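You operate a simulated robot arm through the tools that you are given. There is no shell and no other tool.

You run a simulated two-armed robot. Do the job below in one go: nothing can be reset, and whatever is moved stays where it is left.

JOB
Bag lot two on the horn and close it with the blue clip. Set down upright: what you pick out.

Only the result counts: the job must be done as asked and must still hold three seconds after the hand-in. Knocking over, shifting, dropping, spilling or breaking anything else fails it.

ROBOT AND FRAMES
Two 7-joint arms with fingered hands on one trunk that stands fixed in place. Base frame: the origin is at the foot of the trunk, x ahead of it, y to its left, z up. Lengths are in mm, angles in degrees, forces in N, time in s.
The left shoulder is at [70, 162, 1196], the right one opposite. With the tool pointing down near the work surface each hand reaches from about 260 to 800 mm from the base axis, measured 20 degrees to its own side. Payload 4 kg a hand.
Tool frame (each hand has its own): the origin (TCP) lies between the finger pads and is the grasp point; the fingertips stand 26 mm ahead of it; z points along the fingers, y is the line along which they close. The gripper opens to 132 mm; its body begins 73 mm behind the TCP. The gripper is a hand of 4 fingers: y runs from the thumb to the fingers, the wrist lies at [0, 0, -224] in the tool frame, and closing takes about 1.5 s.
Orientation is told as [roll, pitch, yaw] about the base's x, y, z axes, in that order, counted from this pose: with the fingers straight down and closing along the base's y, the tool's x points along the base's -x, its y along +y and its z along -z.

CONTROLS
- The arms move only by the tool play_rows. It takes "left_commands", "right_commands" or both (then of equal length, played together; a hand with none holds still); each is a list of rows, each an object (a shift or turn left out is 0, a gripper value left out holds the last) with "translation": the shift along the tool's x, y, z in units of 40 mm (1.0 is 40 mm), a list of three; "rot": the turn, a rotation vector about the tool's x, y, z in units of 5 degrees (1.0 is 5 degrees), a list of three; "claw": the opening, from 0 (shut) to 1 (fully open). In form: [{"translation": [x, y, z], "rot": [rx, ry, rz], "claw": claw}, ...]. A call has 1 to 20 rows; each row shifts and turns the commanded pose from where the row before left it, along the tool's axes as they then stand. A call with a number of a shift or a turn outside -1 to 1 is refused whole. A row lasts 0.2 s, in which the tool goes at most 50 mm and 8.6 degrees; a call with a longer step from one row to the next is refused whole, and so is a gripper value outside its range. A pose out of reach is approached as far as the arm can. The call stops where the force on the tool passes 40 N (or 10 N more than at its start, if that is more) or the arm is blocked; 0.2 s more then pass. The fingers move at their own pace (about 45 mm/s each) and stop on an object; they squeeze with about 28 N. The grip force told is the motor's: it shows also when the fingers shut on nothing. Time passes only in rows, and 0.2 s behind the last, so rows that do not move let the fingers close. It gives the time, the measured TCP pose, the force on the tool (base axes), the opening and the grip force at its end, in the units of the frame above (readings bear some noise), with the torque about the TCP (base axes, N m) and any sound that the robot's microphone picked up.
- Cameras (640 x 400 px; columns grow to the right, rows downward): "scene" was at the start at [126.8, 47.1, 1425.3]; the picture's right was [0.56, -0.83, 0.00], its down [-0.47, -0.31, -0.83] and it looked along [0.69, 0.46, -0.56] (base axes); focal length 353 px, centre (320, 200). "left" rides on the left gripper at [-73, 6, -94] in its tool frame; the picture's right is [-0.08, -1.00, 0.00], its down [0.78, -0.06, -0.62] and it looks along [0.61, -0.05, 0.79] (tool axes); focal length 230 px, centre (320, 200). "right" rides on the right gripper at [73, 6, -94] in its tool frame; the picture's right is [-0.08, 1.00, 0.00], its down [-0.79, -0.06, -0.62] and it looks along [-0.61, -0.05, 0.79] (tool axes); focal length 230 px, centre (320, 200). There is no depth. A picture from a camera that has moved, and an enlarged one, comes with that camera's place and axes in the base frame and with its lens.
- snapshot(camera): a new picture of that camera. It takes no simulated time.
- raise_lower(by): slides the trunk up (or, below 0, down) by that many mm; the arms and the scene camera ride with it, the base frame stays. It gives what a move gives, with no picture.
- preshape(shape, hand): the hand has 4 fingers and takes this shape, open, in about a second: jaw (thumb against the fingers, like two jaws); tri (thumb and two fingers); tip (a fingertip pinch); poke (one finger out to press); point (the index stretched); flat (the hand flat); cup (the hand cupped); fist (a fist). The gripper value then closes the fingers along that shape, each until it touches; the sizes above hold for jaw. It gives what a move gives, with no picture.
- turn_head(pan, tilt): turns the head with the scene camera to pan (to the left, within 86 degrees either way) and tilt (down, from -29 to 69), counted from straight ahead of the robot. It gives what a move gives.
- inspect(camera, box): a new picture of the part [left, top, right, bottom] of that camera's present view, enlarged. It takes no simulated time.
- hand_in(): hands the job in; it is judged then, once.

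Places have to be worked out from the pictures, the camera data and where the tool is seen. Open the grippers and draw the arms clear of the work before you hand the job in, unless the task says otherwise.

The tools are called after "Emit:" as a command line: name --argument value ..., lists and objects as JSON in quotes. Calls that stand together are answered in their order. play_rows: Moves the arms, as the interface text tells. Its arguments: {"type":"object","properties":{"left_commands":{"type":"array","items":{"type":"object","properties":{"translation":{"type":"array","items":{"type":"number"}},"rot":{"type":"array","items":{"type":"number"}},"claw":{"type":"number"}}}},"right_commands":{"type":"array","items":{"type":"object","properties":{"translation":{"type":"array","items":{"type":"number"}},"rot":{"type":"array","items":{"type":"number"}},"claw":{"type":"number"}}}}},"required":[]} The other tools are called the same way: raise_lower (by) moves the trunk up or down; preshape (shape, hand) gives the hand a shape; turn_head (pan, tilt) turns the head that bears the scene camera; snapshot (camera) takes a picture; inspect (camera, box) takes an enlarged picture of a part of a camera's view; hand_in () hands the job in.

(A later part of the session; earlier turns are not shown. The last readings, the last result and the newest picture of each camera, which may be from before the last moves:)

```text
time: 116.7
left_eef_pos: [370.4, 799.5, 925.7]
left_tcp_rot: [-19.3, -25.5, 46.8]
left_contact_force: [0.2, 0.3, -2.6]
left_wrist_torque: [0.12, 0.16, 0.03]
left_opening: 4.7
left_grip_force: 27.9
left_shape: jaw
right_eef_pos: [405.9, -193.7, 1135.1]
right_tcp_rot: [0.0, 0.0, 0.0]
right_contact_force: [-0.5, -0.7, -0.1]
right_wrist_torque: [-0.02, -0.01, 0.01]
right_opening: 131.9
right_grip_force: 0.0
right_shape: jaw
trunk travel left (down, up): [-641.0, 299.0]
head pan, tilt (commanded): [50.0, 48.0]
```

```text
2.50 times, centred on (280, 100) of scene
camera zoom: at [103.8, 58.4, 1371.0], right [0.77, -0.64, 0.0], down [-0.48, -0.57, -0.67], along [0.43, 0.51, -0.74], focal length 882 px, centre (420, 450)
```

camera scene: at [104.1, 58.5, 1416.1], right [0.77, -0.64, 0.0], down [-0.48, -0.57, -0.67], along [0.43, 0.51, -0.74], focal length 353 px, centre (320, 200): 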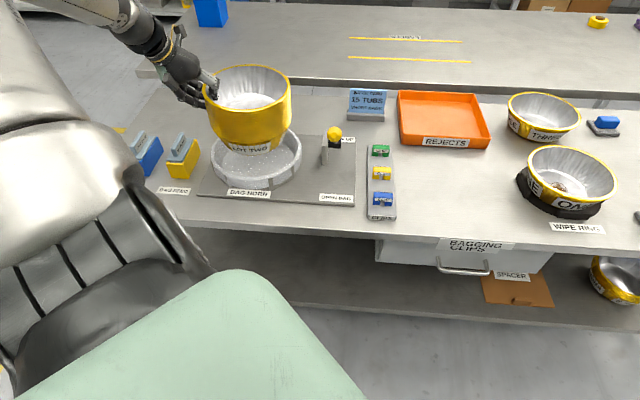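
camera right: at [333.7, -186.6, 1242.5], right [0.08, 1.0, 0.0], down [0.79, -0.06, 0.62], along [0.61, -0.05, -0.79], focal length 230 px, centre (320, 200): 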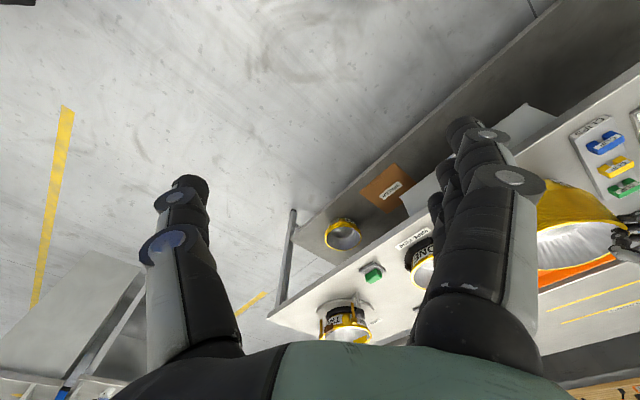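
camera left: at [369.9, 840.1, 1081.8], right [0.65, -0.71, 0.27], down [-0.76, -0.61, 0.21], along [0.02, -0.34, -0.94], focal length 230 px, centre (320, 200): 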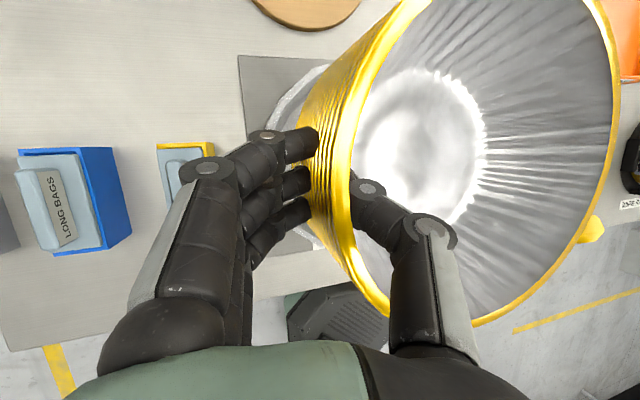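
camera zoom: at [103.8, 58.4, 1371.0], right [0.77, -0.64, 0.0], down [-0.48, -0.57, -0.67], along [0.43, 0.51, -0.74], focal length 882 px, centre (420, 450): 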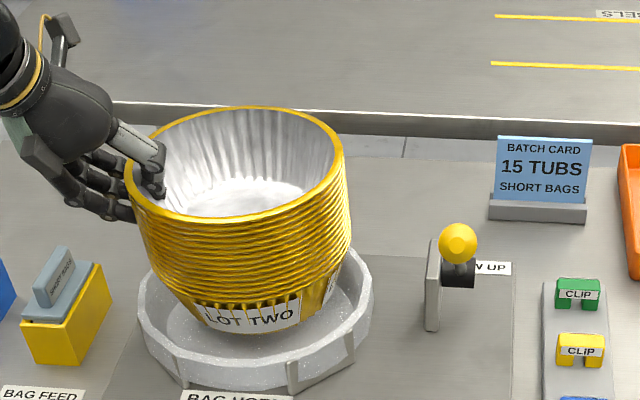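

Now nearly level (within about 2°) and centred. I'll lower another 28 mm and check before the final touch-down.

Emit:
raise_lower --by -28

Emit:
inspect --camera "scene" --box '[190, 20, 350, 160]'

Emit:
snapshot --camera "left"

```text
time: 117.4
left_eef_pos: [371.1, 799.2, 896.8]
left_tcp_rot: [-19.2, -25.7, 46.8]
left_contact_force: [0.2, 0.6, -2.4]
left_wrist_torque: [0.14, 0.18, -0.01]
left_opening: 4.9
left_grip_force: 28.9
left_shape: jaw
right_eef_pos: [406.4, -191.5, 1107.9]
right_tcp_rot: [0.0, -0.1, 0.1]
right_contact_force: [-0.6, -0.5, -0.3]
right_wrist_torque: [0.0, 0.03, 0.05]
right_opening: 131.8
right_grip_force: 0.0
right_shape: jaw
trunk travel left (down, up): [-613.0, 327.0]
head pan, tilt (commanded): [50.0, 48.0]
```

```text
2.86 times, centred on (270, 90) of scene
camera zoom: at [103.8, 58.4, 1343.0], right [0.77, -0.64, 0.0], down [-0.48, -0.57, -0.67], along [0.43, 0.51, -0.74], focal length 1008 px, centre (463, 514)
```

zoom: 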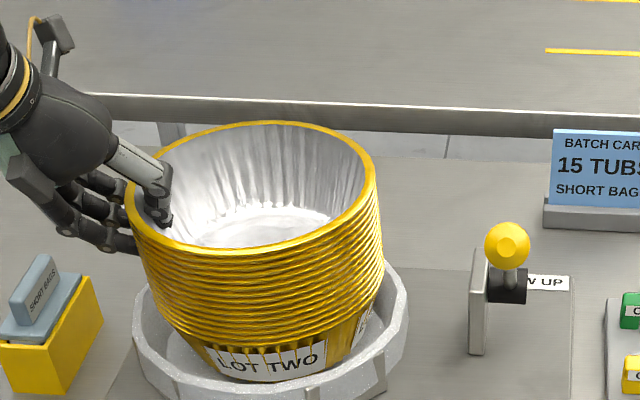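

```text
taken
camera left: at [364.7, 844.6, 1007.1], right [0.63, -0.7, 0.33], down [-0.77, -0.6, 0.2], along [0.06, -0.38, -0.92], focal length 230 px, centre (320, 200)
```

left: 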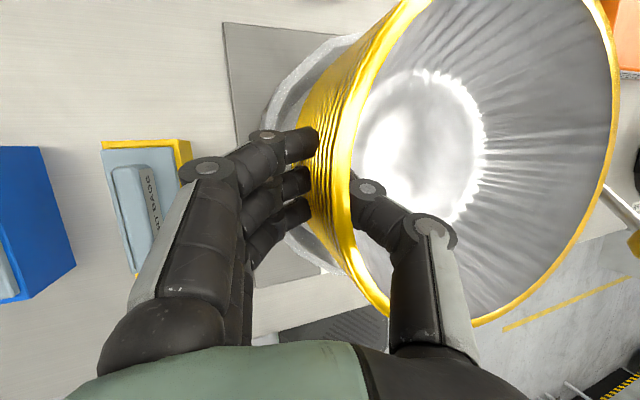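

Compared with the bag's own ellipse the stack's rim is parallel, so it is level and centred. I'll lower the final millimetres in small steps and watch the vertical force for touch-down.

Emit:
raise_lower --by -6

Emit:
raise_lower --by -3

```text
time: 118.0
left_eef_pos: [371.3, 799.1, 890.7]
left_tcp_rot: [-19.3, -25.6, 46.7]
left_contact_force: [-0.1, -0.3, -2.1]
left_wrist_torque: [0.13, 0.2, 0.0]
left_opening: 5.1
left_grip_force: 27.7
left_shape: jaw
right_eef_pos: [406.9, -191.4, 1101.9]
right_tcp_rot: [-0.1, -0.1, 0.0]
right_contact_force: [0.5, 0.6, -0.6]
right_wrist_torque: [0.0, 0.01, -0.02]
right_opening: 132.0
right_grip_force: 0.1
right_shape: jaw
trunk travel left (down, up): [-607.0, 333.0]
head pan, tilt (commanded): [50.0, 48.0]
```

```text
time: 118.5
left_eef_pos: [370.8, 798.2, 889.4]
left_tcp_rot: [-19.4, -25.8, 46.7]
left_contact_force: [-1.4, 1.7, 5.6]
left_wrist_torque: [0.17, 0.19, -0.03]
left_opening: 5.2
left_grip_force: 28.1
left_shape: jaw
right_eef_pos: [406.1, -193.3, 1098.6]
right_tcp_rot: [0.0, 0.0, 0.1]
right_contact_force: [0.0, 0.9, -0.4]
right_wrist_torque: [0.04, -0.02, 0.01]
right_opening: 131.6
right_grip_force: 0.0
right_shape: jaw
trunk travel left (down, up): [-604.0, 336.0]
head pan, tilt (commanded): [50.0, 48.0]
```

Touch-down: the force flipped to +5.6 N upward at the height expected for the horn plate. I'll open the hand and let the stack settle.

Emit:
play_rows --left_commands '[{"claw": 0.3}, {}, {}, {"claw": 0.6}, {}, {}, {}]'

Emit:
inspect --camera "scene" --box '[190, 20, 350, 160]'

Emit:
snapshot --camera "left"

```text
time: 120.1
left_eef_pos: [370.1, 797.9, 888.9]
left_tcp_rot: [-19.3, -25.7, 46.7]
left_contact_force: [-0.1, -0.4, 0.3]
left_wrist_torque: [0.0, -0.02, 0.01]
left_opening: 78.4
left_grip_force: 0.0
left_shape: jaw
right_eef_pos: [406.0, -192.1, 1097.5]
right_tcp_rot: [0.0, 0.0, 0.0]
right_contact_force: [0.3, 0.1, 0.1]
right_wrist_torque: [0.01, 0.0, 0.01]
right_opening: 131.9
right_grip_force: 0.0
right_shape: jaw
trunk travel left (down, up): [-604.0, 336.0]
head pan, tilt (commanded): [50.0, 48.0]
```

```text
2.86 times, centred on (270, 90) of scene
camera zoom: at [103.9, 58.2, 1334.0], right [0.77, -0.64, 0.0], down [-0.48, -0.57, -0.67], along [0.43, 0.51, -0.74], focal length 1008 px, centre (463, 514)
```

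zoom: 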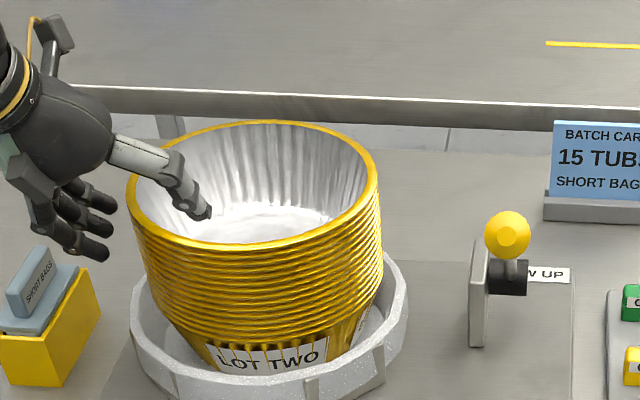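

```text
taken
camera left: at [364.7, 844.5, 998.3], right [0.63, -0.7, 0.33], down [-0.77, -0.6, 0.2], along [0.06, -0.38, -0.92], focal length 230 px, centre (320, 200)
```

left: 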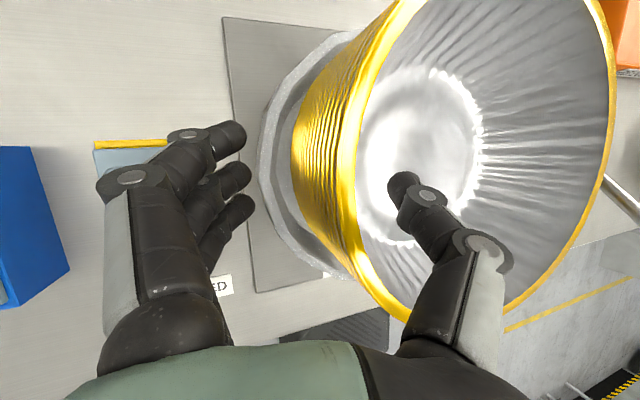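

The stack stands upright and centred in the bag. I'll withdraw the hand straight up with the trunk and check it again.

Emit:
raise_lower --by 140

Emit:
turn_head --pan 50 --tilt 45

Emit:
snapshot --camera "scene"

Emit:
inspect --camera "scene" --box '[170, 60, 370, 220]'

Emit:
snapshot --camera "left"

```text
time: 121.7
left_eef_pos: [370.6, 798.1, 1028.6]
left_tcp_rot: [-19.3, -25.6, 46.7]
left_contact_force: [0.3, -0.4, 0.2]
left_wrist_torque: [0.01, 0.03, -0.03]
left_opening: 78.7
left_grip_force: 0.1
left_shape: jaw
right_eef_pos: [405.5, -191.4, 1237.0]
right_tcp_rot: [0.0, 0.1, 0.0]
right_contact_force: [0.2, -0.4, 0.7]
right_wrist_torque: [0.01, -0.04, -0.02]
right_opening: 132.0
right_grip_force: 0.1
right_shape: jaw
trunk travel left (down, up): [-744.0, 196.0]
head pan, tilt (commanded): [50.0, 48.0]
```

```text
time: 122.4
left_eef_pos: [370.1, 798.1, 1028.5]
left_tcp_rot: [-19.3, -25.6, 46.6]
left_contact_force: [0.0, 0.4, 0.8]
left_wrist_torque: [-0.02, -0.03, -0.01]
left_opening: 78.7
left_grip_force: 0.0
left_shape: jaw
right_eef_pos: [405.4, -192.8, 1238.6]
right_tcp_rot: [0.0, 0.1, 0.0]
right_contact_force: [0.3, -0.3, 0.3]
right_wrist_torque: [0.02, 0.0, 0.02]
right_opening: 132.0
right_grip_force: 0.0
right_shape: jaw
trunk travel left (down, up): [-744.0, 196.0]
head pan, tilt (commanded): [50.0, 45.0]
```

```text
taken
camera scene: at [105.6, 60.2, 1478.2], right [0.77, -0.64, 0.0], down [-0.45, -0.54, -0.71], along [0.45, 0.54, -0.71], focal length 353 px, centre (320, 200)
```

scene: 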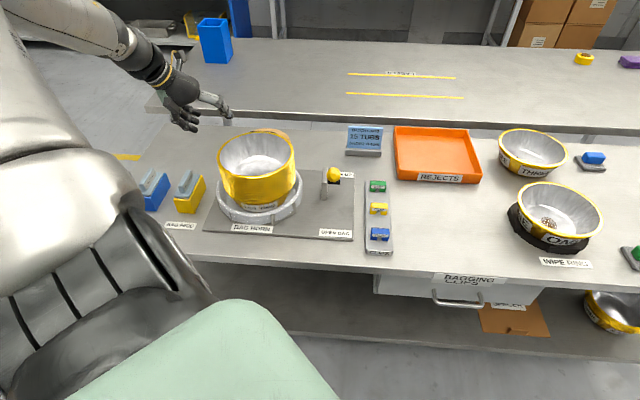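

```text
2.50 times, centred on (270, 140) of scene
camera zoom: at [105.6, 60.2, 1478.2], right [0.77, -0.64, 0.0], down [-0.45, -0.54, -0.71], along [0.45, 0.54, -0.71], focal length 882 px, centre (445, 350)
```

zoom: 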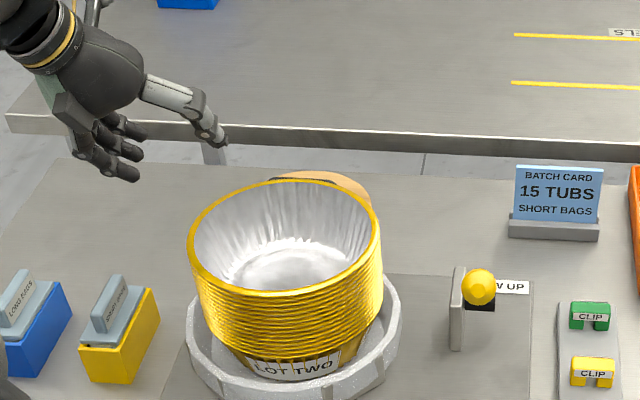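

```text
taken
camera left: at [364.8, 844.5, 1138.2], right [0.63, -0.7, 0.33], down [-0.77, -0.6, 0.2], along [0.06, -0.38, -0.92], focal length 230 px, centre (320, 200)
```

left: 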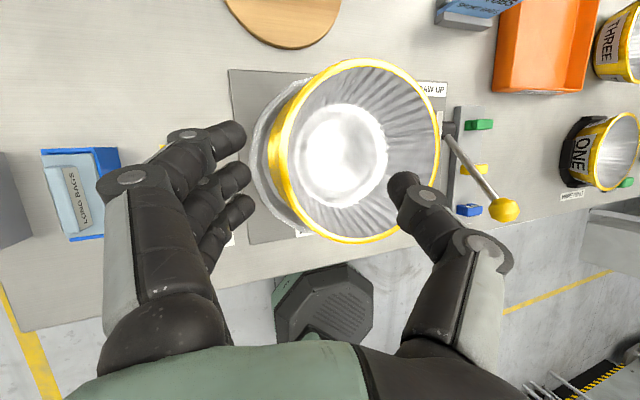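

The nest of 15 stands upright in the open bag. Now for DRAW UP: I'll square the hand up again and move it back over the lever's knob, keeping above the stack's rim.

Emit:
play_rows --left_commands '[{"rot": [-0.63, 0.078, 0.293], "translation": [0, 0, -0.3], "claw": 0.5}, {"rot": [-1, 0, 0], "translation": [0, 0, -0.3]}, {"rot": [-1, 0, 0]}, {"rot": [-1, 0, 0]}, {"rot": [0, 1, 0]}, {"rot": [0, 1, 0]}, {"translation": [0.2166, -0.9, -0.061]}, {"translation": [0.2166, -0.95, -0.061]}, {"translation": [0.2166, -0.95, -0.061]}, {"translation": [0.2166, -0.95, -0.061]}, {"translation": [0.2166, -0.95, -0.061]}, {"translation": [0.2166, -0.95, -0.061]}, {"translation": [0.2166, -0.95, -0.061]}, {"translation": [0.2166, -0.95, -0.061]}]'

Emit:
turn_head --pan 45 --tilt 40

Emit:
snapshot --camera "left"

Emit:
snapshot --camera "scene"

```text
time: 125.4
left_eef_pos: [521.5, 529.3, 1052.8]
left_tcp_rot: [-0.3, -15.7, 45.0]
left_contact_force: [0.5, -0.5, -0.7]
left_wrist_torque: [0.02, 0.01, -0.01]
left_opening: 66.6
left_grip_force: 0.1
left_shape: jaw
right_eef_pos: [408.0, -193.7, 1237.8]
right_tcp_rot: [0.0, 0.1, 0.0]
right_contact_force: [0.9, -0.3, -0.4]
right_wrist_torque: [0.03, 0.04, -0.02]
right_opening: 131.8
right_grip_force: 0.0
right_shape: jaw
trunk travel left (down, up): [-744.0, 196.0]
head pan, tilt (commanded): [50.0, 45.0]
```

```text
time: 126.0
left_eef_pos: [521.8, 532.1, 1052.3]
left_tcp_rot: [-0.4, -15.8, 44.9]
left_contact_force: [0.0, 0.0, 0.7]
left_wrist_torque: [-0.01, 0.0, 0.03]
left_opening: 66.6
left_grip_force: 0.0
left_shape: jaw
right_eef_pos: [405.8, -191.8, 1238.5]
right_tcp_rot: [0.0, 0.1, 0.0]
right_contact_force: [0.2, 0.2, -0.1]
right_wrist_torque: [-0.02, 0.0, 0.0]
right_opening: 131.9
right_grip_force: 0.0
right_shape: jaw
trunk travel left (down, up): [-744.0, 196.0]
head pan, tilt (commanded): [45.0, 40.0]
```

```text
taken
camera left: at [549.3, 568.1, 1162.5], right [0.76, -0.65, 0.03], down [-0.61, -0.69, 0.38], along [-0.23, -0.31, -0.92], focal length 230 px, centre (320, 200)
```

left: 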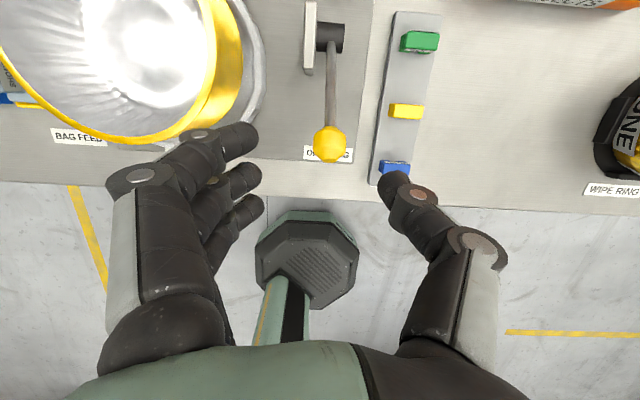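

```text
taken
camera scene: at [113.7, 57.6, 1485.4], right [0.71, -0.71, 0.0], down [-0.45, -0.45, -0.77], along [0.54, 0.54, -0.64], focal length 353 px, centre (320, 200)
```

scene: 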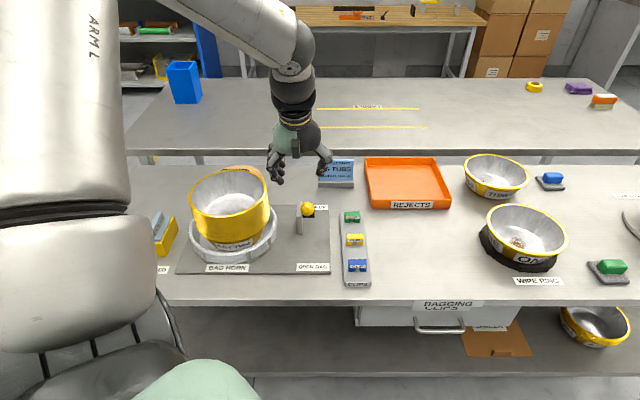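

The knob is at about [538, 531, 930], slightly right of and below the hand. I'll shift onto it, descend along the approach axis and close on it.

Emit:
play_rows --left_commands '[{"translation": [0.1, -0.305, 0.5]}, {"translation": [0.15, 0, 0.8]}, {"translation": [0.15, 0, 0.8]}, {"translation": [0.15, 0, 0.7]}, {"translation": [0.05, 0, 0.25]}, {}]'

Emit:
snapshot --camera "left"

```text
time: 127.4
left_eef_pos: [535.6, 527.2, 926.5]
left_tcp_rot: [-0.4, -15.7, 45.0]
left_contact_force: [0.0, -0.5, -0.1]
left_wrist_torque: [0.0, 0.03, 0.0]
left_opening: 66.7
left_grip_force: 0.1
left_shape: jaw
right_eef_pos: [405.9, -193.9, 1238.4]
right_tcp_rot: [0.1, 0.0, 0.0]
right_contact_force: [0.4, -0.1, 0.3]
right_wrist_torque: [-0.01, -0.06, 0.03]
right_opening: 131.8
right_grip_force: 0.0
right_shape: jaw
trunk travel left (down, up): [-744.0, 196.0]
head pan, tilt (commanded): [45.0, 40.0]
```

```text
taken
camera left: at [565.2, 563.9, 1036.8], right [0.76, -0.65, 0.03], down [-0.61, -0.69, 0.38], along [-0.23, -0.31, -0.92], focal length 230 px, centre (320, 200)
```

left: 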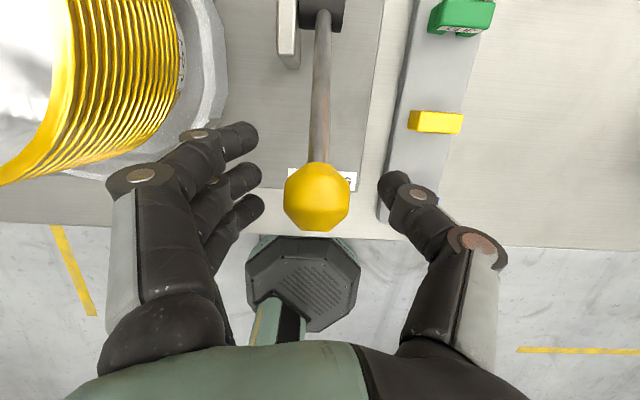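

The knob is centred between thumb and fingers. I'll close on it.

Emit:
play_rows --left_commands '[{"claw": 0}, {}, {}, {}, {}, {}, {}]'

Emit:
inspect --camera "left" --box '[200, 60, 440, 260]'

```text
time: 129.0
left_eef_pos: [537.5, 527.6, 925.5]
left_tcp_rot: [-0.4, -15.7, 45.0]
left_contact_force: [3.0, 0.4, -1.4]
left_wrist_torque: [0.39, 0.05, 0.26]
left_opening: 6.7
left_grip_force: 28.0
left_shape: jaw
right_eef_pos: [406.1, -192.0, 1238.0]
right_tcp_rot: [0.0, 0.1, 0.1]
right_contact_force: [0.3, -0.4, -0.2]
right_wrist_torque: [0.01, 0.0, -0.03]
right_opening: 131.8
right_grip_force: 0.2
right_shape: jaw
trunk travel left (down, up): [-744.0, 196.0]
head pan, tilt (commanded): [45.0, 40.0]
```

```text
2.00 times, centred on (320, 160) of left
camera zoom: at [566.2, 564.1, 1036.6], right [0.76, -0.65, 0.03], down [-0.61, -0.69, 0.38], along [-0.23, -0.31, -0.92], focal length 460 px, centre (320, 280)
```

zoom: 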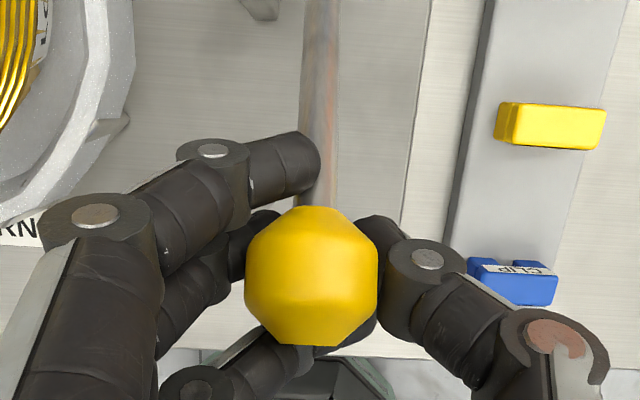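

The fingers enclose the knob well. I'll start swinging the lever up and away toward DRAW UP along its arc, with the hand orientation held.

Emit:
play_rows --left_commands '[{"translation": [-0.326, 0, -0.171], "claw": 0}, {"translation": [-0.339, 0, -0.144]}, {"translation": [-0.351, 0, -0.112]}, {"translation": [-0.358, 0, -0.081]}]'

Emit:
snapshot --camera "scene"

```text
time: 130.0
left_eef_pos: [573.1, 560.1, 959.3]
left_tcp_rot: [-0.4, -15.5, 44.7]
left_contact_force: [15.8, -9.6, -17.6]
left_wrist_torque: [-0.37, 0.1, -0.09]
left_opening: 5.2
left_grip_force: 28.6
left_shape: jaw
right_eef_pos: [411.4, -193.1, 1235.8]
right_tcp_rot: [0.0, 0.2, 0.1]
right_contact_force: [0.0, -0.4, 0.6]
right_wrist_torque: [0.0, -0.03, 0.01]
right_opening: 131.6
right_grip_force: 0.1
right_shape: jaw
trunk travel left (down, up): [-744.0, 196.0]
head pan, tilt (commanded): [45.0, 40.0]
```

```text
taken
camera scene: at [119.3, 58.0, 1484.9], right [0.71, -0.71, 0.0], down [-0.46, -0.45, -0.76], along [0.54, 0.54, -0.65], focal length 353 px, centre (320, 200)
```

scene: 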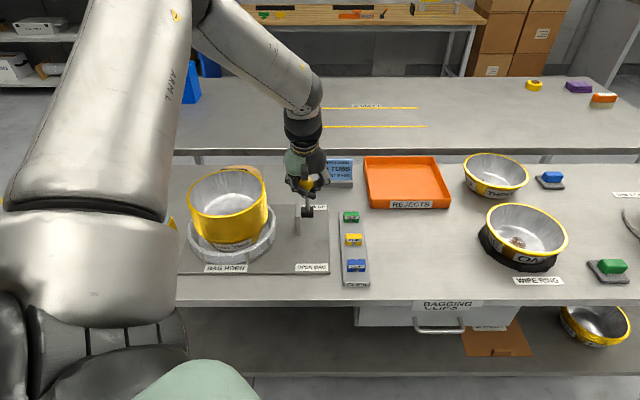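

The lever is moving (now about −26°), with small side and downward loads. I'll trim the path slightly and continue over the top.

Emit:
play_rows --left_commands '[{"translation": [-0.365, 0.06, -0.02], "claw": 0}, {"translation": [-0.369, 0.02, 0.0]}, {"translation": [-0.367, 0, 0.02]}, {"translation": [-0.366, 0, 0.046]}]'

Emit:
snapshot --camera "scene"

```text
time: 131.0
left_eef_pos: [611.1, 602.6, 970.8]
left_tcp_rot: [-0.4, -15.3, 44.8]
left_contact_force: [12.3, -18.0, -24.6]
left_wrist_torque: [-0.56, 0.41, -0.27]
left_opening: 4.7
left_grip_force: 27.9
left_shape: jaw
right_eef_pos: [411.1, -192.8, 1236.2]
right_tcp_rot: [0.0, 0.4, -0.2]
right_contact_force: [-0.1, 0.3, 0.0]
right_wrist_torque: [0.05, -0.03, -0.02]
right_opening: 131.7
right_grip_force: 0.1
right_shape: jaw
trunk travel left (down, up): [-744.0, 196.0]
head pan, tilt (commanded): [45.0, 40.0]
```

```text
taken
camera scene: at [119.6, 57.8, 1484.8], right [0.71, -0.71, 0.0], down [-0.46, -0.45, -0.76], along [0.54, 0.54, -0.65], focal length 353 px, centre (320, 200)
```

scene: 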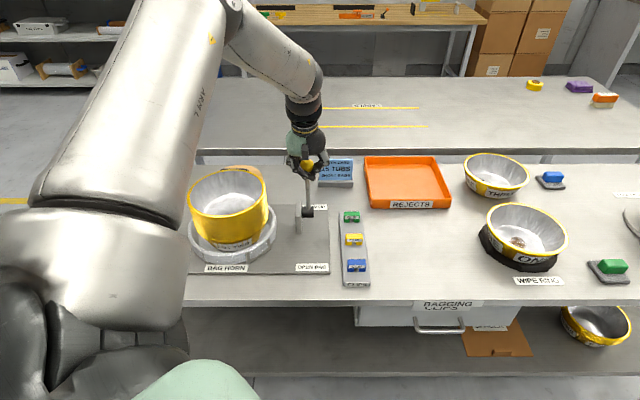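

Near vertical now; the hand is a touch high and left of the knob's arc. I'll relieve both while continuing past the top.

Emit:
play_rows --left_commands '[{"translation": [-0.329, -0.1, 0.17], "claw": 0}, {"translation": [-0.335, -0.05, 0.146]}, {"translation": [-0.335, 0, 0.146]}, {"translation": [-0.326, 0, 0.17]}]'

Emit:
snapshot --camera "scene"

```text
time: 132.0
left_eef_pos: [653.3, 638.2, 962.1]
left_tcp_rot: [-0.2, -15.3, 44.8]
left_contact_force: [-5.6, -17.2, -18.8]
left_wrist_torque: [-0.01, 0.08, -0.1]
left_opening: 3.5
left_grip_force: 27.7
left_shape: jaw
right_eef_pos: [408.5, -193.5, 1236.5]
right_tcp_rot: [0.0, 0.1, 0.0]
right_contact_force: [0.2, -0.5, -0.2]
right_wrist_torque: [0.04, 0.01, 0.03]
right_opening: 131.9
right_grip_force: 0.0
right_shape: jaw
trunk travel left (down, up): [-744.0, 196.0]
head pan, tilt (commanded): [45.0, 40.0]
```

```text
taken
camera scene: at [115.3, 56.6, 1485.3], right [0.71, -0.71, 0.0], down [-0.46, -0.45, -0.77], along [0.54, 0.54, -0.64], focal length 353 px, centre (320, 200)
```

scene: 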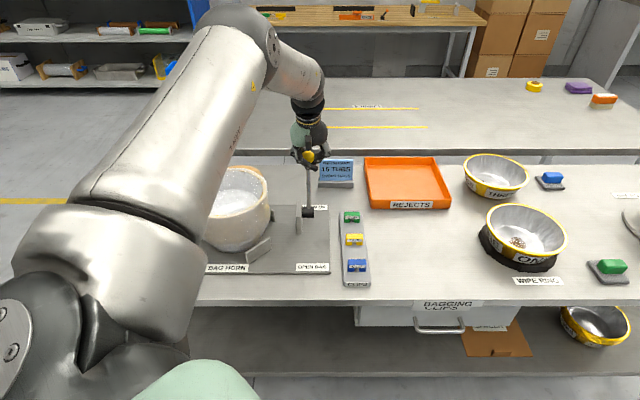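

The bag has drawn up around the stack. I'll zoom in on it before letting go of the lever.

Emit:
inspect --camera "scene" --box '[180, 120, 360, 290]'

Emit:
snapshot --camera "left"

```text
2.35 times, centred on (270, 205) of scene
camera zoom: at [115.3, 56.6, 1485.3], right [0.71, -0.71, 0.0], down [-0.46, -0.45, -0.77], along [0.54, 0.54, -0.64], focal length 830 px, centre (438, 188)
```

zoom: 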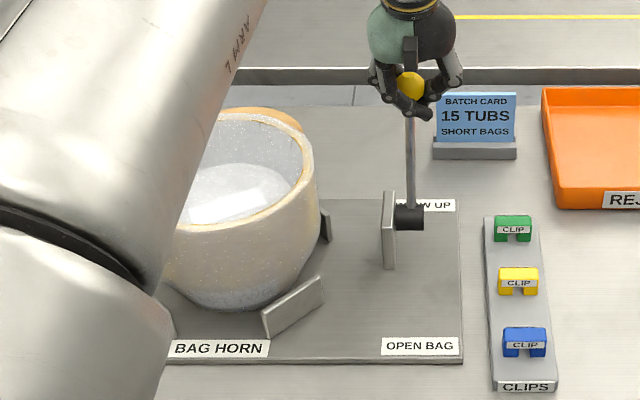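

```text
taken
camera left: at [682.7, 675.2, 1072.5], right [0.75, -0.66, 0.02], down [-0.61, -0.69, 0.39], along [-0.24, -0.31, -0.92], focal length 230 px, centre (320, 200)
```

left: 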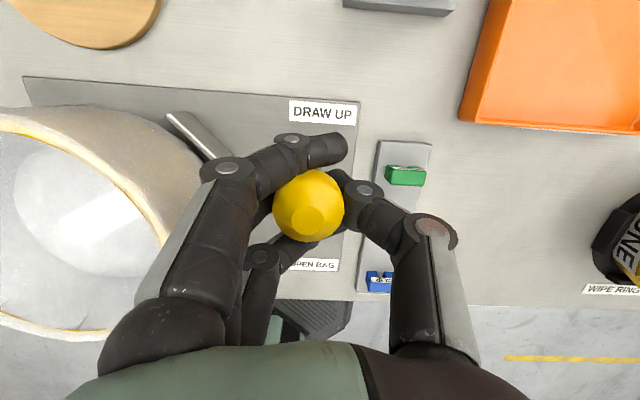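

The lever is at its DRAW UP end and the film now wraps the stack. I'll open the hand, back off upward, and then look at how the bag's mouth presents for the clip.

Emit:
play_rows --left_commands '[{"claw": 0.5}, {}, {}, {}, {}, {"translation": [0, 0, -0.6]}, {"translation": [0, 0, -0.9]}, {"translation": [0.3, -0.3, -0.6]}]'

Emit:
turn_head --pan 52 --tilt 42

Emit:
snapshot --camera "scene"

Emit:
snapshot --camera "left"

```text
time: 133.8
left_eef_pos: [634.8, 610.8, 1042.0]
left_tcp_rot: [-0.4, -15.7, 45.0]
left_contact_force: [-0.2, 0.1, -0.2]
left_wrist_torque: [-0.02, 0.02, -0.03]
left_opening: 65.4
left_grip_force: 0.0
left_shape: jaw
right_eef_pos: [405.3, -192.1, 1237.9]
right_tcp_rot: [0.0, 0.0, -0.1]
right_contact_force: [0.0, 0.6, -0.1]
right_wrist_torque: [0.01, 0.03, -0.02]
right_opening: 131.9
right_grip_force: 0.0
right_shape: jaw
trunk travel left (down, up): [-744.0, 196.0]
head pan, tilt (commanded): [45.0, 40.0]
```

```text
time: 134.5
left_eef_pos: [636.9, 610.5, 1041.0]
left_tcp_rot: [-0.5, -15.7, 44.9]
left_contact_force: [0.5, 0.6, -0.4]
left_wrist_torque: [0.0, -0.02, 0.01]
left_opening: 65.5
left_grip_force: 0.0
left_shape: jaw
right_eef_pos: [406.6, -193.8, 1238.4]
right_tcp_rot: [0.0, 0.2, 0.0]
right_contact_force: [0.8, 0.1, -0.6]
right_wrist_torque: [0.01, -0.04, 0.03]
right_opening: 131.8
right_grip_force: 0.1
right_shape: jaw
trunk travel left (down, up): [-744.0, 196.0]
head pan, tilt (commanded): [52.0, 42.0]
```

```text
taken
camera scene: at [105.1, 63.7, 1482.5], right [0.79, -0.62, 0.0], down [-0.41, -0.53, -0.74], along [0.46, 0.59, -0.67], focal length 353 px, centre (320, 200)
```

scene: 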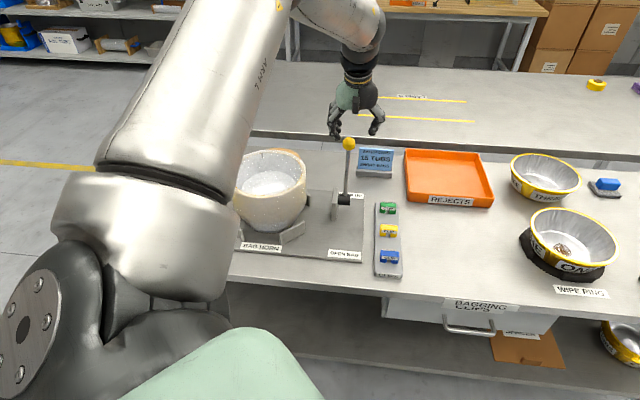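

```text
taken
camera left: at [664.7, 647.6, 1151.7], right [0.76, -0.65, 0.03], down [-0.61, -0.69, 0.38], along [-0.23, -0.31, -0.92], focal length 230 px, centre (320, 200)
```

left: 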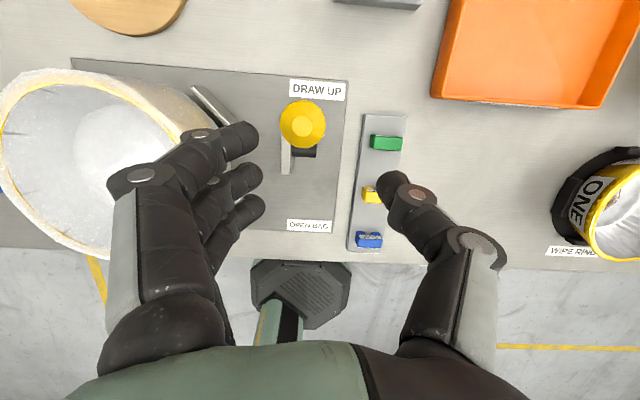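

The lever stays put. I'll move the left hand back toward the clips (clear of the stack) so the head camera sees the bagged stack from its front.

Emit:
play_rows --left_commands '[{"translation": [0.7, -0.6, 0.2]}, {"translation": [0.7, -0.6, 0.2]}, {"translation": [0.7, -0.6, 0.2]}, {"translation": [0.7, -0.6, 0.2]}]'

Emit:
turn_head --pan 52 --tilt 45

Emit:
snapshot --camera "scene"

Emit:
inspect --camera "scene" --box '[200, 100, 400, 280]'

Emit:
snapshot --camera "left"

```text
time: 135.5
left_eef_pos: [633.3, 470.8, 982.9]
left_tcp_rot: [-0.4, -15.7, 45.0]
left_contact_force: [-0.5, -0.4, 0.8]
left_wrist_torque: [0.01, 0.0, -0.01]
left_opening: 65.4
left_grip_force: 0.0
left_shape: jaw
right_eef_pos: [405.9, -193.7, 1238.8]
right_tcp_rot: [-0.1, 0.1, 0.0]
right_contact_force: [-0.1, -0.4, -0.2]
right_wrist_torque: [0.03, -0.03, 0.01]
right_opening: 131.8
right_grip_force: 0.0
right_shape: jaw
trunk travel left (down, up): [-744.0, 196.0]
head pan, tilt (commanded): [52.0, 42.0]
```

```text
time: 136.1
left_eef_pos: [632.5, 471.1, 982.1]
left_tcp_rot: [-0.5, -15.7, 44.9]
left_contact_force: [-0.2, -0.3, 0.0]
left_wrist_torque: [0.0, 0.02, -0.02]
left_opening: 65.2
left_grip_force: 0.0
left_shape: jaw
right_eef_pos: [405.9, -193.6, 1237.7]
right_tcp_rot: [0.0, -0.1, 0.0]
right_contact_force: [-0.1, 1.2, -0.3]
right_wrist_torque: [0.04, -0.01, 0.02]
right_opening: 131.7
right_grip_force: 0.1
right_shape: jaw
trunk travel left (down, up): [-744.0, 196.0]
head pan, tilt (commanded): [52.0, 45.0]
```

```text
taken
camera scene: at [103.6, 61.5, 1478.2], right [0.79, -0.62, 0.0], down [-0.44, -0.56, -0.71], along [0.44, 0.56, -0.71], focal length 353 px, centre (320, 200)
```

scene: 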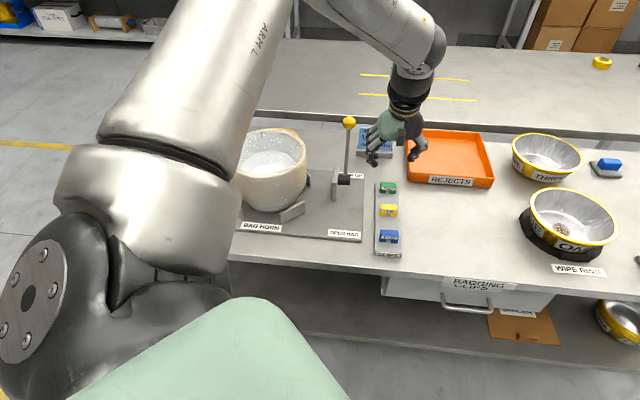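

```text
2.22 times, centred on (300, 190) of scene
camera zoom: at [103.6, 61.5, 1478.2], right [0.79, -0.62, 0.0], down [-0.44, -0.56, -0.71], along [0.44, 0.56, -0.71], focal length 784 px, centre (364, 222)
```

zoom: 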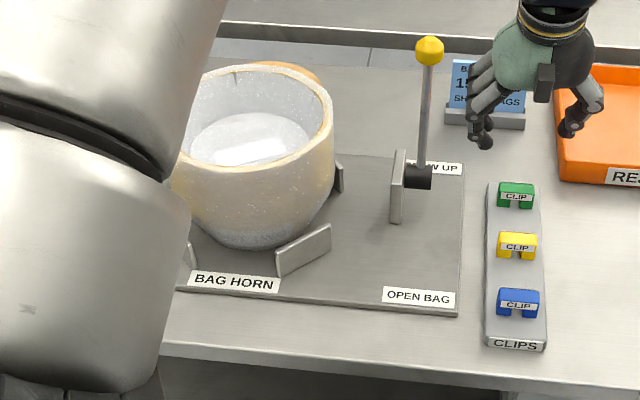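

```text
taken
camera left: at [661.7, 508.2, 1093.2], right [0.76, -0.65, 0.03], down [-0.61, -0.69, 0.38], along [-0.23, -0.31, -0.92], focal length 230 px, centre (320, 200)
```

left: 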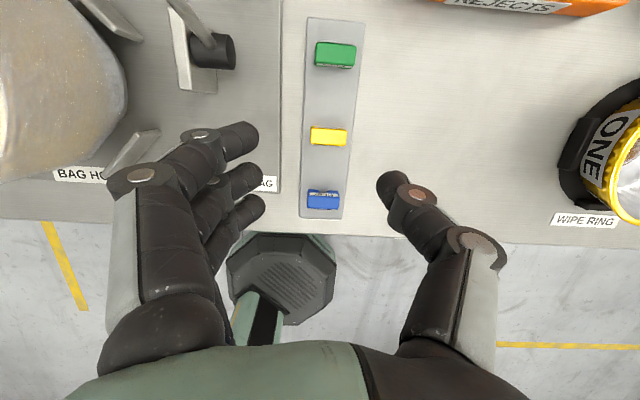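

The drawn-up bag has a white film across the top with a small rectangular feature in the middle. I'll zoom in on that — it may be the neck where the clip goes.

Emit:
inspect --camera "scene" --box '[230, 115, 320, 215]'

Emit:
inspect --camera "scene" --box '[240, 135, 304, 175]'

Emit:
inspect --camera "scene" --box '[370, 175, 410, 260]'

Emit:
inspect --camera "left" --box '[290, 10, 380, 225]'

```text
4.00 times, centred on (275, 165) of scene
camera zoom: at [103.6, 61.5, 1478.2], right [0.79, -0.62, 0.0], down [-0.44, -0.56, -0.71], along [0.44, 0.56, -0.71], focal length 1412 px, centre (500, 340)
```

zoom: 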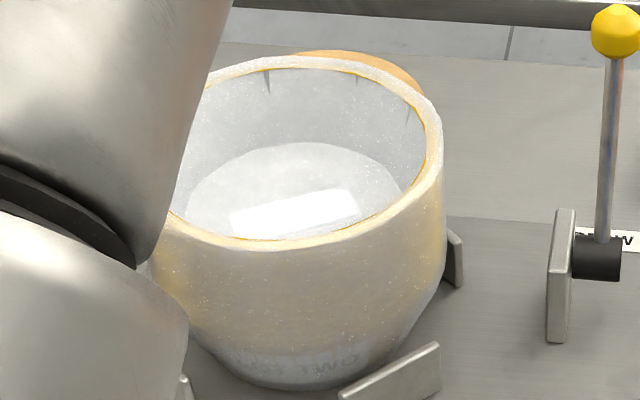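

```text
10.00 times, centred on (272, 155) of scene
camera zoom: at [103.6, 61.5, 1478.2], right [0.79, -0.62, 0.0], down [-0.44, -0.56, -0.71], along [0.44, 0.56, -0.71], focal length 3529 px, centre (800, 650)
```

zoom: 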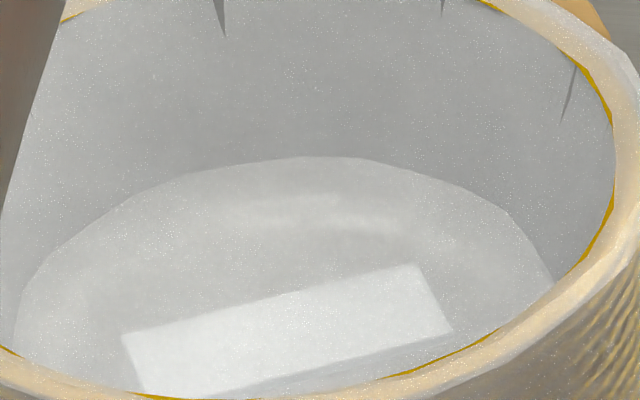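

```text
4.71 times, centred on (390, 218) of scene
camera zoom: at [103.6, 61.5, 1478.2], right [0.79, -0.62, 0.0], down [-0.44, -0.56, -0.71], along [0.44, 0.56, -0.71], focal length 1661 px, centre (-9, 118)
```

zoom: 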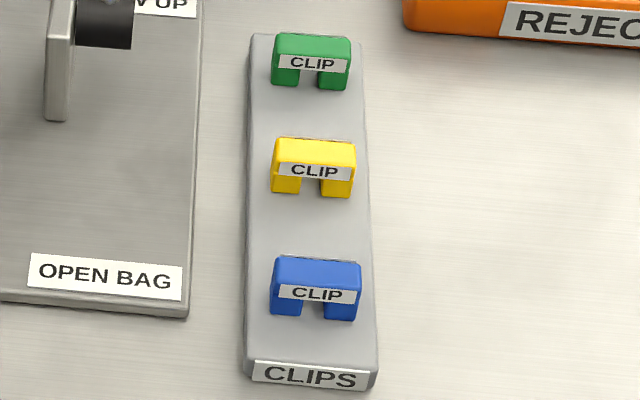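

```text
1.86 times, centred on (335, 118) of left
camera zoom: at [661.7, 508.2, 1093.2], right [0.76, -0.65, 0.03], down [-0.61, -0.69, 0.38], along [-0.23, -0.31, -0.92], focal length 428 px, centre (292, 354)
```

zoom: 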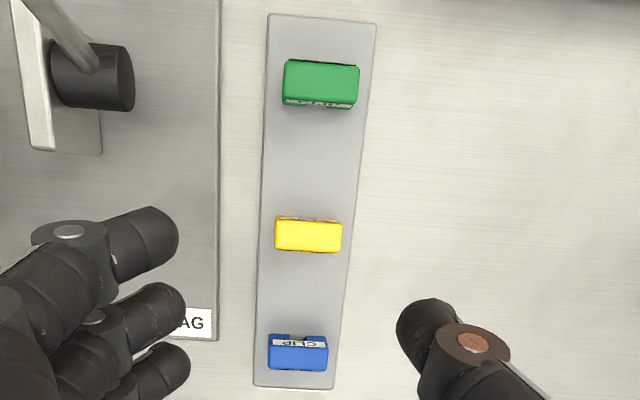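

I need a look straight down into the bag's mouth. I'll lift the left hand above the lever's height and carry its camera over the bag.

Emit:
play_rows --left_commands '[{"translation": [-0.265, 0, -0.94]}, {"translation": [-0.265, 0, -0.94]}, {"translation": [-0.246, 0.889, 0.069]}, {"translation": [-0.246, 0.889, 0.069]}, {"translation": [-0.246, 0.889, 0.069]}, {"translation": [-0.246, 0.889, 0.069]}, {"translation": [-0.246, 0.889, 0.069]}, {"translation": [-0.246, 0.889, 0.069]}, {"translation": [-0.246, 0.889, 0.069]}, {"translation": [-0.246, 0.889, 0.069]}, {}]'

Emit:
snapshot --camera "left"

Emit:
snapshot --camera "scene"

```text
time: 138.5
left_eef_pos: [490.0, 729.8, 1061.1]
left_tcp_rot: [-0.4, -15.7, 45.0]
left_contact_force: [0.1, -0.9, 0.1]
left_wrist_torque: [-0.01, 0.03, 0.03]
left_opening: 65.4
left_grip_force: 0.1
left_shape: jaw
right_eef_pos: [405.5, -192.5, 1237.1]
right_tcp_rot: [0.0, 0.1, 0.0]
right_contact_force: [0.1, 0.0, 0.1]
right_wrist_torque: [-0.01, -0.02, 0.03]
right_opening: 131.6
right_grip_force: 0.1
right_shape: jaw
trunk travel left (down, up): [-744.0, 196.0]
head pan, tilt (commanded): [52.0, 45.0]
```

```text
taken
camera left: at [518.9, 766.9, 1170.1], right [0.76, -0.65, 0.03], down [-0.61, -0.69, 0.38], along [-0.23, -0.31, -0.92], focal length 230 px, centre (320, 200)
```

left: 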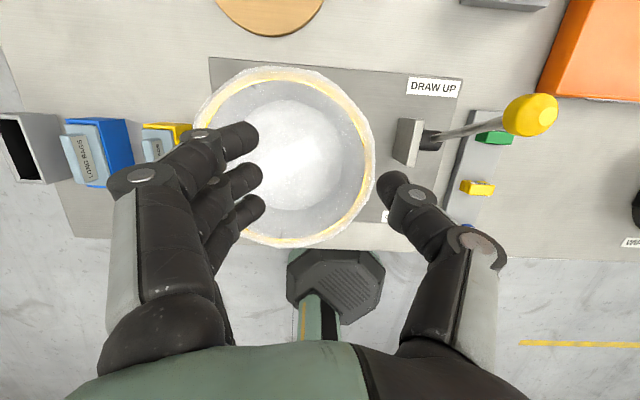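

```text
taken
camera scene: at [103.8, 61.2, 1478.2], right [0.79, -0.62, 0.0], down [-0.44, -0.56, -0.71], along [0.43, 0.56, -0.71], focal length 353 px, centre (320, 200)
```

scene: 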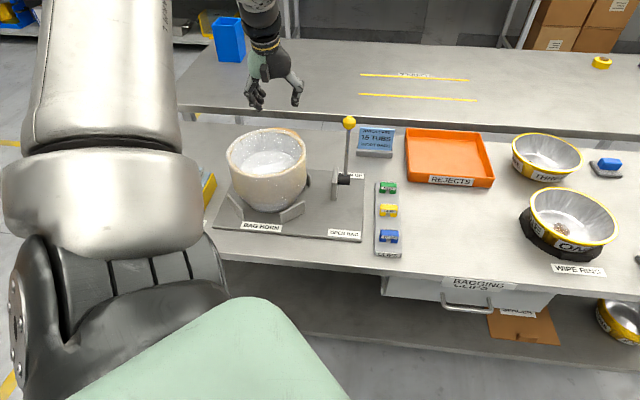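

Emit:
inspect --camera "left" --box '[190, 50, 390, 260]'

Emit:
inspect --camera "scene" --box '[215, 115, 325, 235]'

Emit:
inspect --camera "scene" --box '[225, 125, 305, 175]'

```text
1.90 times, centred on (290, 155) of left
camera zoom: at [518.9, 766.9, 1170.1], right [0.76, -0.65, 0.03], down [-0.61, -0.69, 0.38], along [-0.23, -0.31, -0.92], focal length 438 px, centre (377, 286)
```

zoom: 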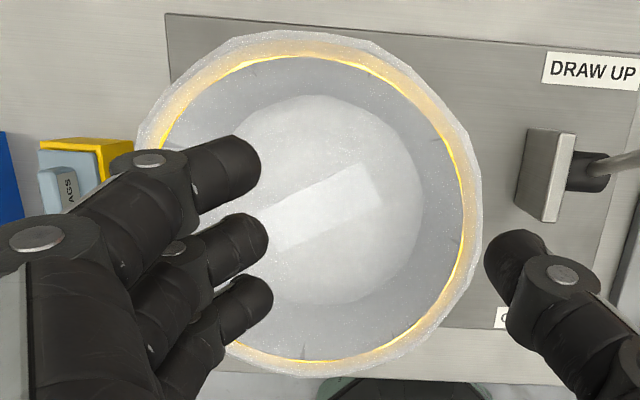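

```text
3.33 times, centred on (270, 175) of scene
camera zoom: at [103.8, 61.2, 1478.2], right [0.79, -0.62, 0.0], down [-0.44, -0.56, -0.71], along [0.43, 0.56, -0.71], focal length 1176 px, centre (487, 283)
```

zoom: 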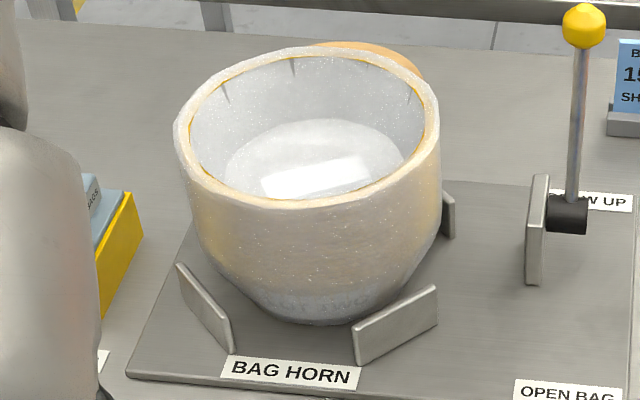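

```text
8.00 times, centred on (265, 150) of scene
camera zoom: at [103.8, 61.2, 1478.2], right [0.79, -0.62, 0.0], down [-0.44, -0.56, -0.71], along [0.43, 0.56, -0.71], focal length 2823 px, centre (760, 600)
```

zoom: 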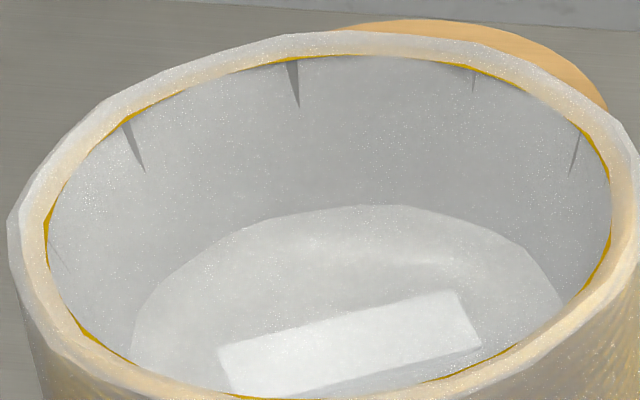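

The white rectangle triangulates to the floor level of the top tub, about 80 mm long near the centre. I'll shift the hand a little left and lower for a clearer, closer look at it through the gap between the fingers.

Emit:
play_rows --left_commands '[{"translation": [0.1, 0.7, 0.5], "claw": 1.0}, {"translation": [0.1, 0.5, 0.5]}, {}, {}]'

Emit:
snapshot --camera "left"

Emit:
inspect --camera "left" --box '[240, 60, 420, 260]'

```text
time: 139.5
left_eef_pos: [459.6, 764.8, 1016.0]
left_tcp_rot: [-0.3, -15.6, 44.9]
left_contact_force: [-0.5, -0.3, 0.6]
left_wrist_torque: [0.01, 0.01, 0.01]
left_opening: 131.5
left_grip_force: 0.0
left_shape: jaw
right_eef_pos: [406.7, -190.6, 1238.2]
right_tcp_rot: [0.0, 0.0, 0.0]
right_contact_force: [-0.2, 0.4, -0.4]
right_wrist_torque: [0.01, -0.01, 0.0]
right_opening: 131.8
right_grip_force: 0.0
right_shape: jaw
trunk travel left (down, up): [-744.0, 196.0]
head pan, tilt (commanded): [52.0, 45.0]
```

```text
taken
camera left: at [487.8, 801.7, 1126.7], right [0.76, -0.65, 0.03], down [-0.61, -0.69, 0.38], along [-0.23, -0.31, -0.92], focal length 230 px, centre (320, 200)
```

left: 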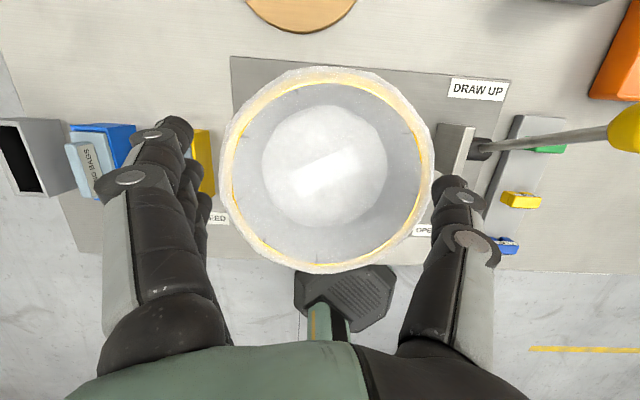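

```text
2.00 times, centred on (330, 160) of left
camera zoom: at [487.8, 801.7, 1126.7], right [0.76, -0.65, 0.03], down [-0.61, -0.69, 0.38], along [-0.23, -0.31, -0.92], focal length 460 px, centre (300, 280)
```

zoom: 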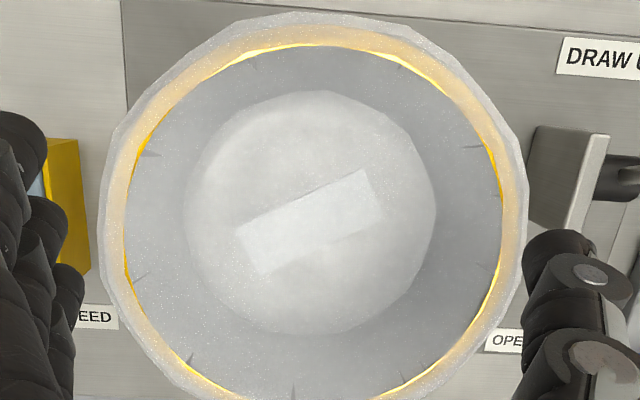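

The rectangle is a flat white strip seen on the top tub's floor. To understand the bag's mouth I want a low side view, so I'll retract the left hand high toward the robot and then lower the trunk for the head camera.

Emit:
play_rows --left_commands '[{"translation": [-0.2, 0, -0.9], "claw": 0.5}, {"translation": [-0.2, 0, -0.9]}, {"translation": [0, 0, -0.9]}, {"translation": [0.835, -0.283, -0.494]}, {"translation": [0.835, -0.283, -0.494]}, {"translation": [0.835, -0.283, -0.494]}, {"translation": [0.835, -0.283, -0.494]}, {"translation": [0.835, -0.283, -0.494]}, {"translation": [0.835, -0.283, -0.494]}, {"translation": [0.835, -0.283, -0.494]}, {"translation": [0.835, -0.283, -0.494]}, {"translation": [0.835, -0.283, -0.494]}]'

Emit:
raise_lower --by -250

Emit:
turn_head --pan 58 --tilt 30

Emit:
snapshot --camera "scene"

```text
time: 142.1
left_eef_pos: [280.4, 447.3, 1219.4]
left_tcp_rot: [-0.4, -15.8, 45.1]
left_contact_force: [-0.2, -1.4, 0.1]
left_wrist_torque: [-0.03, -0.03, -0.03]
left_opening: 66.9
left_grip_force: 0.0
left_shape: jaw
right_eef_pos: [404.0, -192.9, 1238.4]
right_tcp_rot: [0.0, 0.0, -0.1]
right_contact_force: [-0.3, 0.3, -0.4]
right_wrist_torque: [0.01, 0.0, 0.02]
right_opening: 131.8
right_grip_force: 0.0
right_shape: jaw
trunk travel left (down, up): [-744.0, 196.0]
head pan, tilt (commanded): [52.0, 45.0]
```

```text
time: 144.7
left_eef_pos: [281.3, 448.1, 969.4]
left_tcp_rot: [-0.4, -15.7, 44.9]
left_contact_force: [-0.2, 0.2, -0.4]
left_wrist_torque: [0.0, 0.0, -0.01]
left_opening: 66.9
left_grip_force: 0.0
left_shape: jaw
right_eef_pos: [405.4, -192.9, 988.2]
right_tcp_rot: [0.1, 0.0, 0.1]
right_contact_force: [0.5, 0.4, -0.5]
right_wrist_torque: [0.03, -0.01, 0.01]
right_opening: 131.7
right_grip_force: 0.1
right_shape: jaw
trunk travel left (down, up): [-494.0, 446.0]
head pan, tilt (commanded): [52.0, 45.0]
```

```text
time: 145.5
left_eef_pos: [280.5, 446.8, 969.5]
left_tcp_rot: [-0.5, -15.6, 44.9]
left_contact_force: [0.1, 0.4, 0.2]
left_wrist_torque: [-0.02, 0.01, 0.01]
left_opening: 66.7
left_grip_force: 0.2
left_shape: jaw
right_eef_pos: [405.9, -191.2, 988.2]
right_tcp_rot: [0.0, 0.1, -0.1]
right_contact_force: [-0.1, -0.1, -0.5]
right_wrist_torque: [0.0, 0.03, 0.01]
right_opening: 131.8
right_grip_force: 0.0
right_shape: jaw
trunk travel left (down, up): [-494.0, 446.0]
head pan, tilt (commanded): [58.0, 30.0]
```

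```text
taken
camera scene: at [101.2, 74.4, 1250.8], right [0.85, -0.53, 0.0], down [-0.27, -0.42, -0.87], along [0.46, 0.73, -0.5], focal length 353 px, centre (320, 200)
```

scene: 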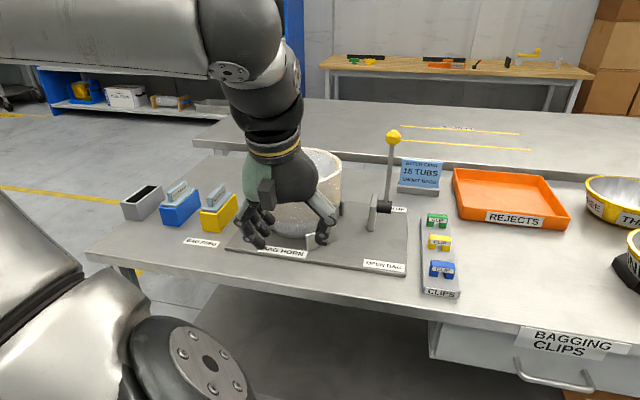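

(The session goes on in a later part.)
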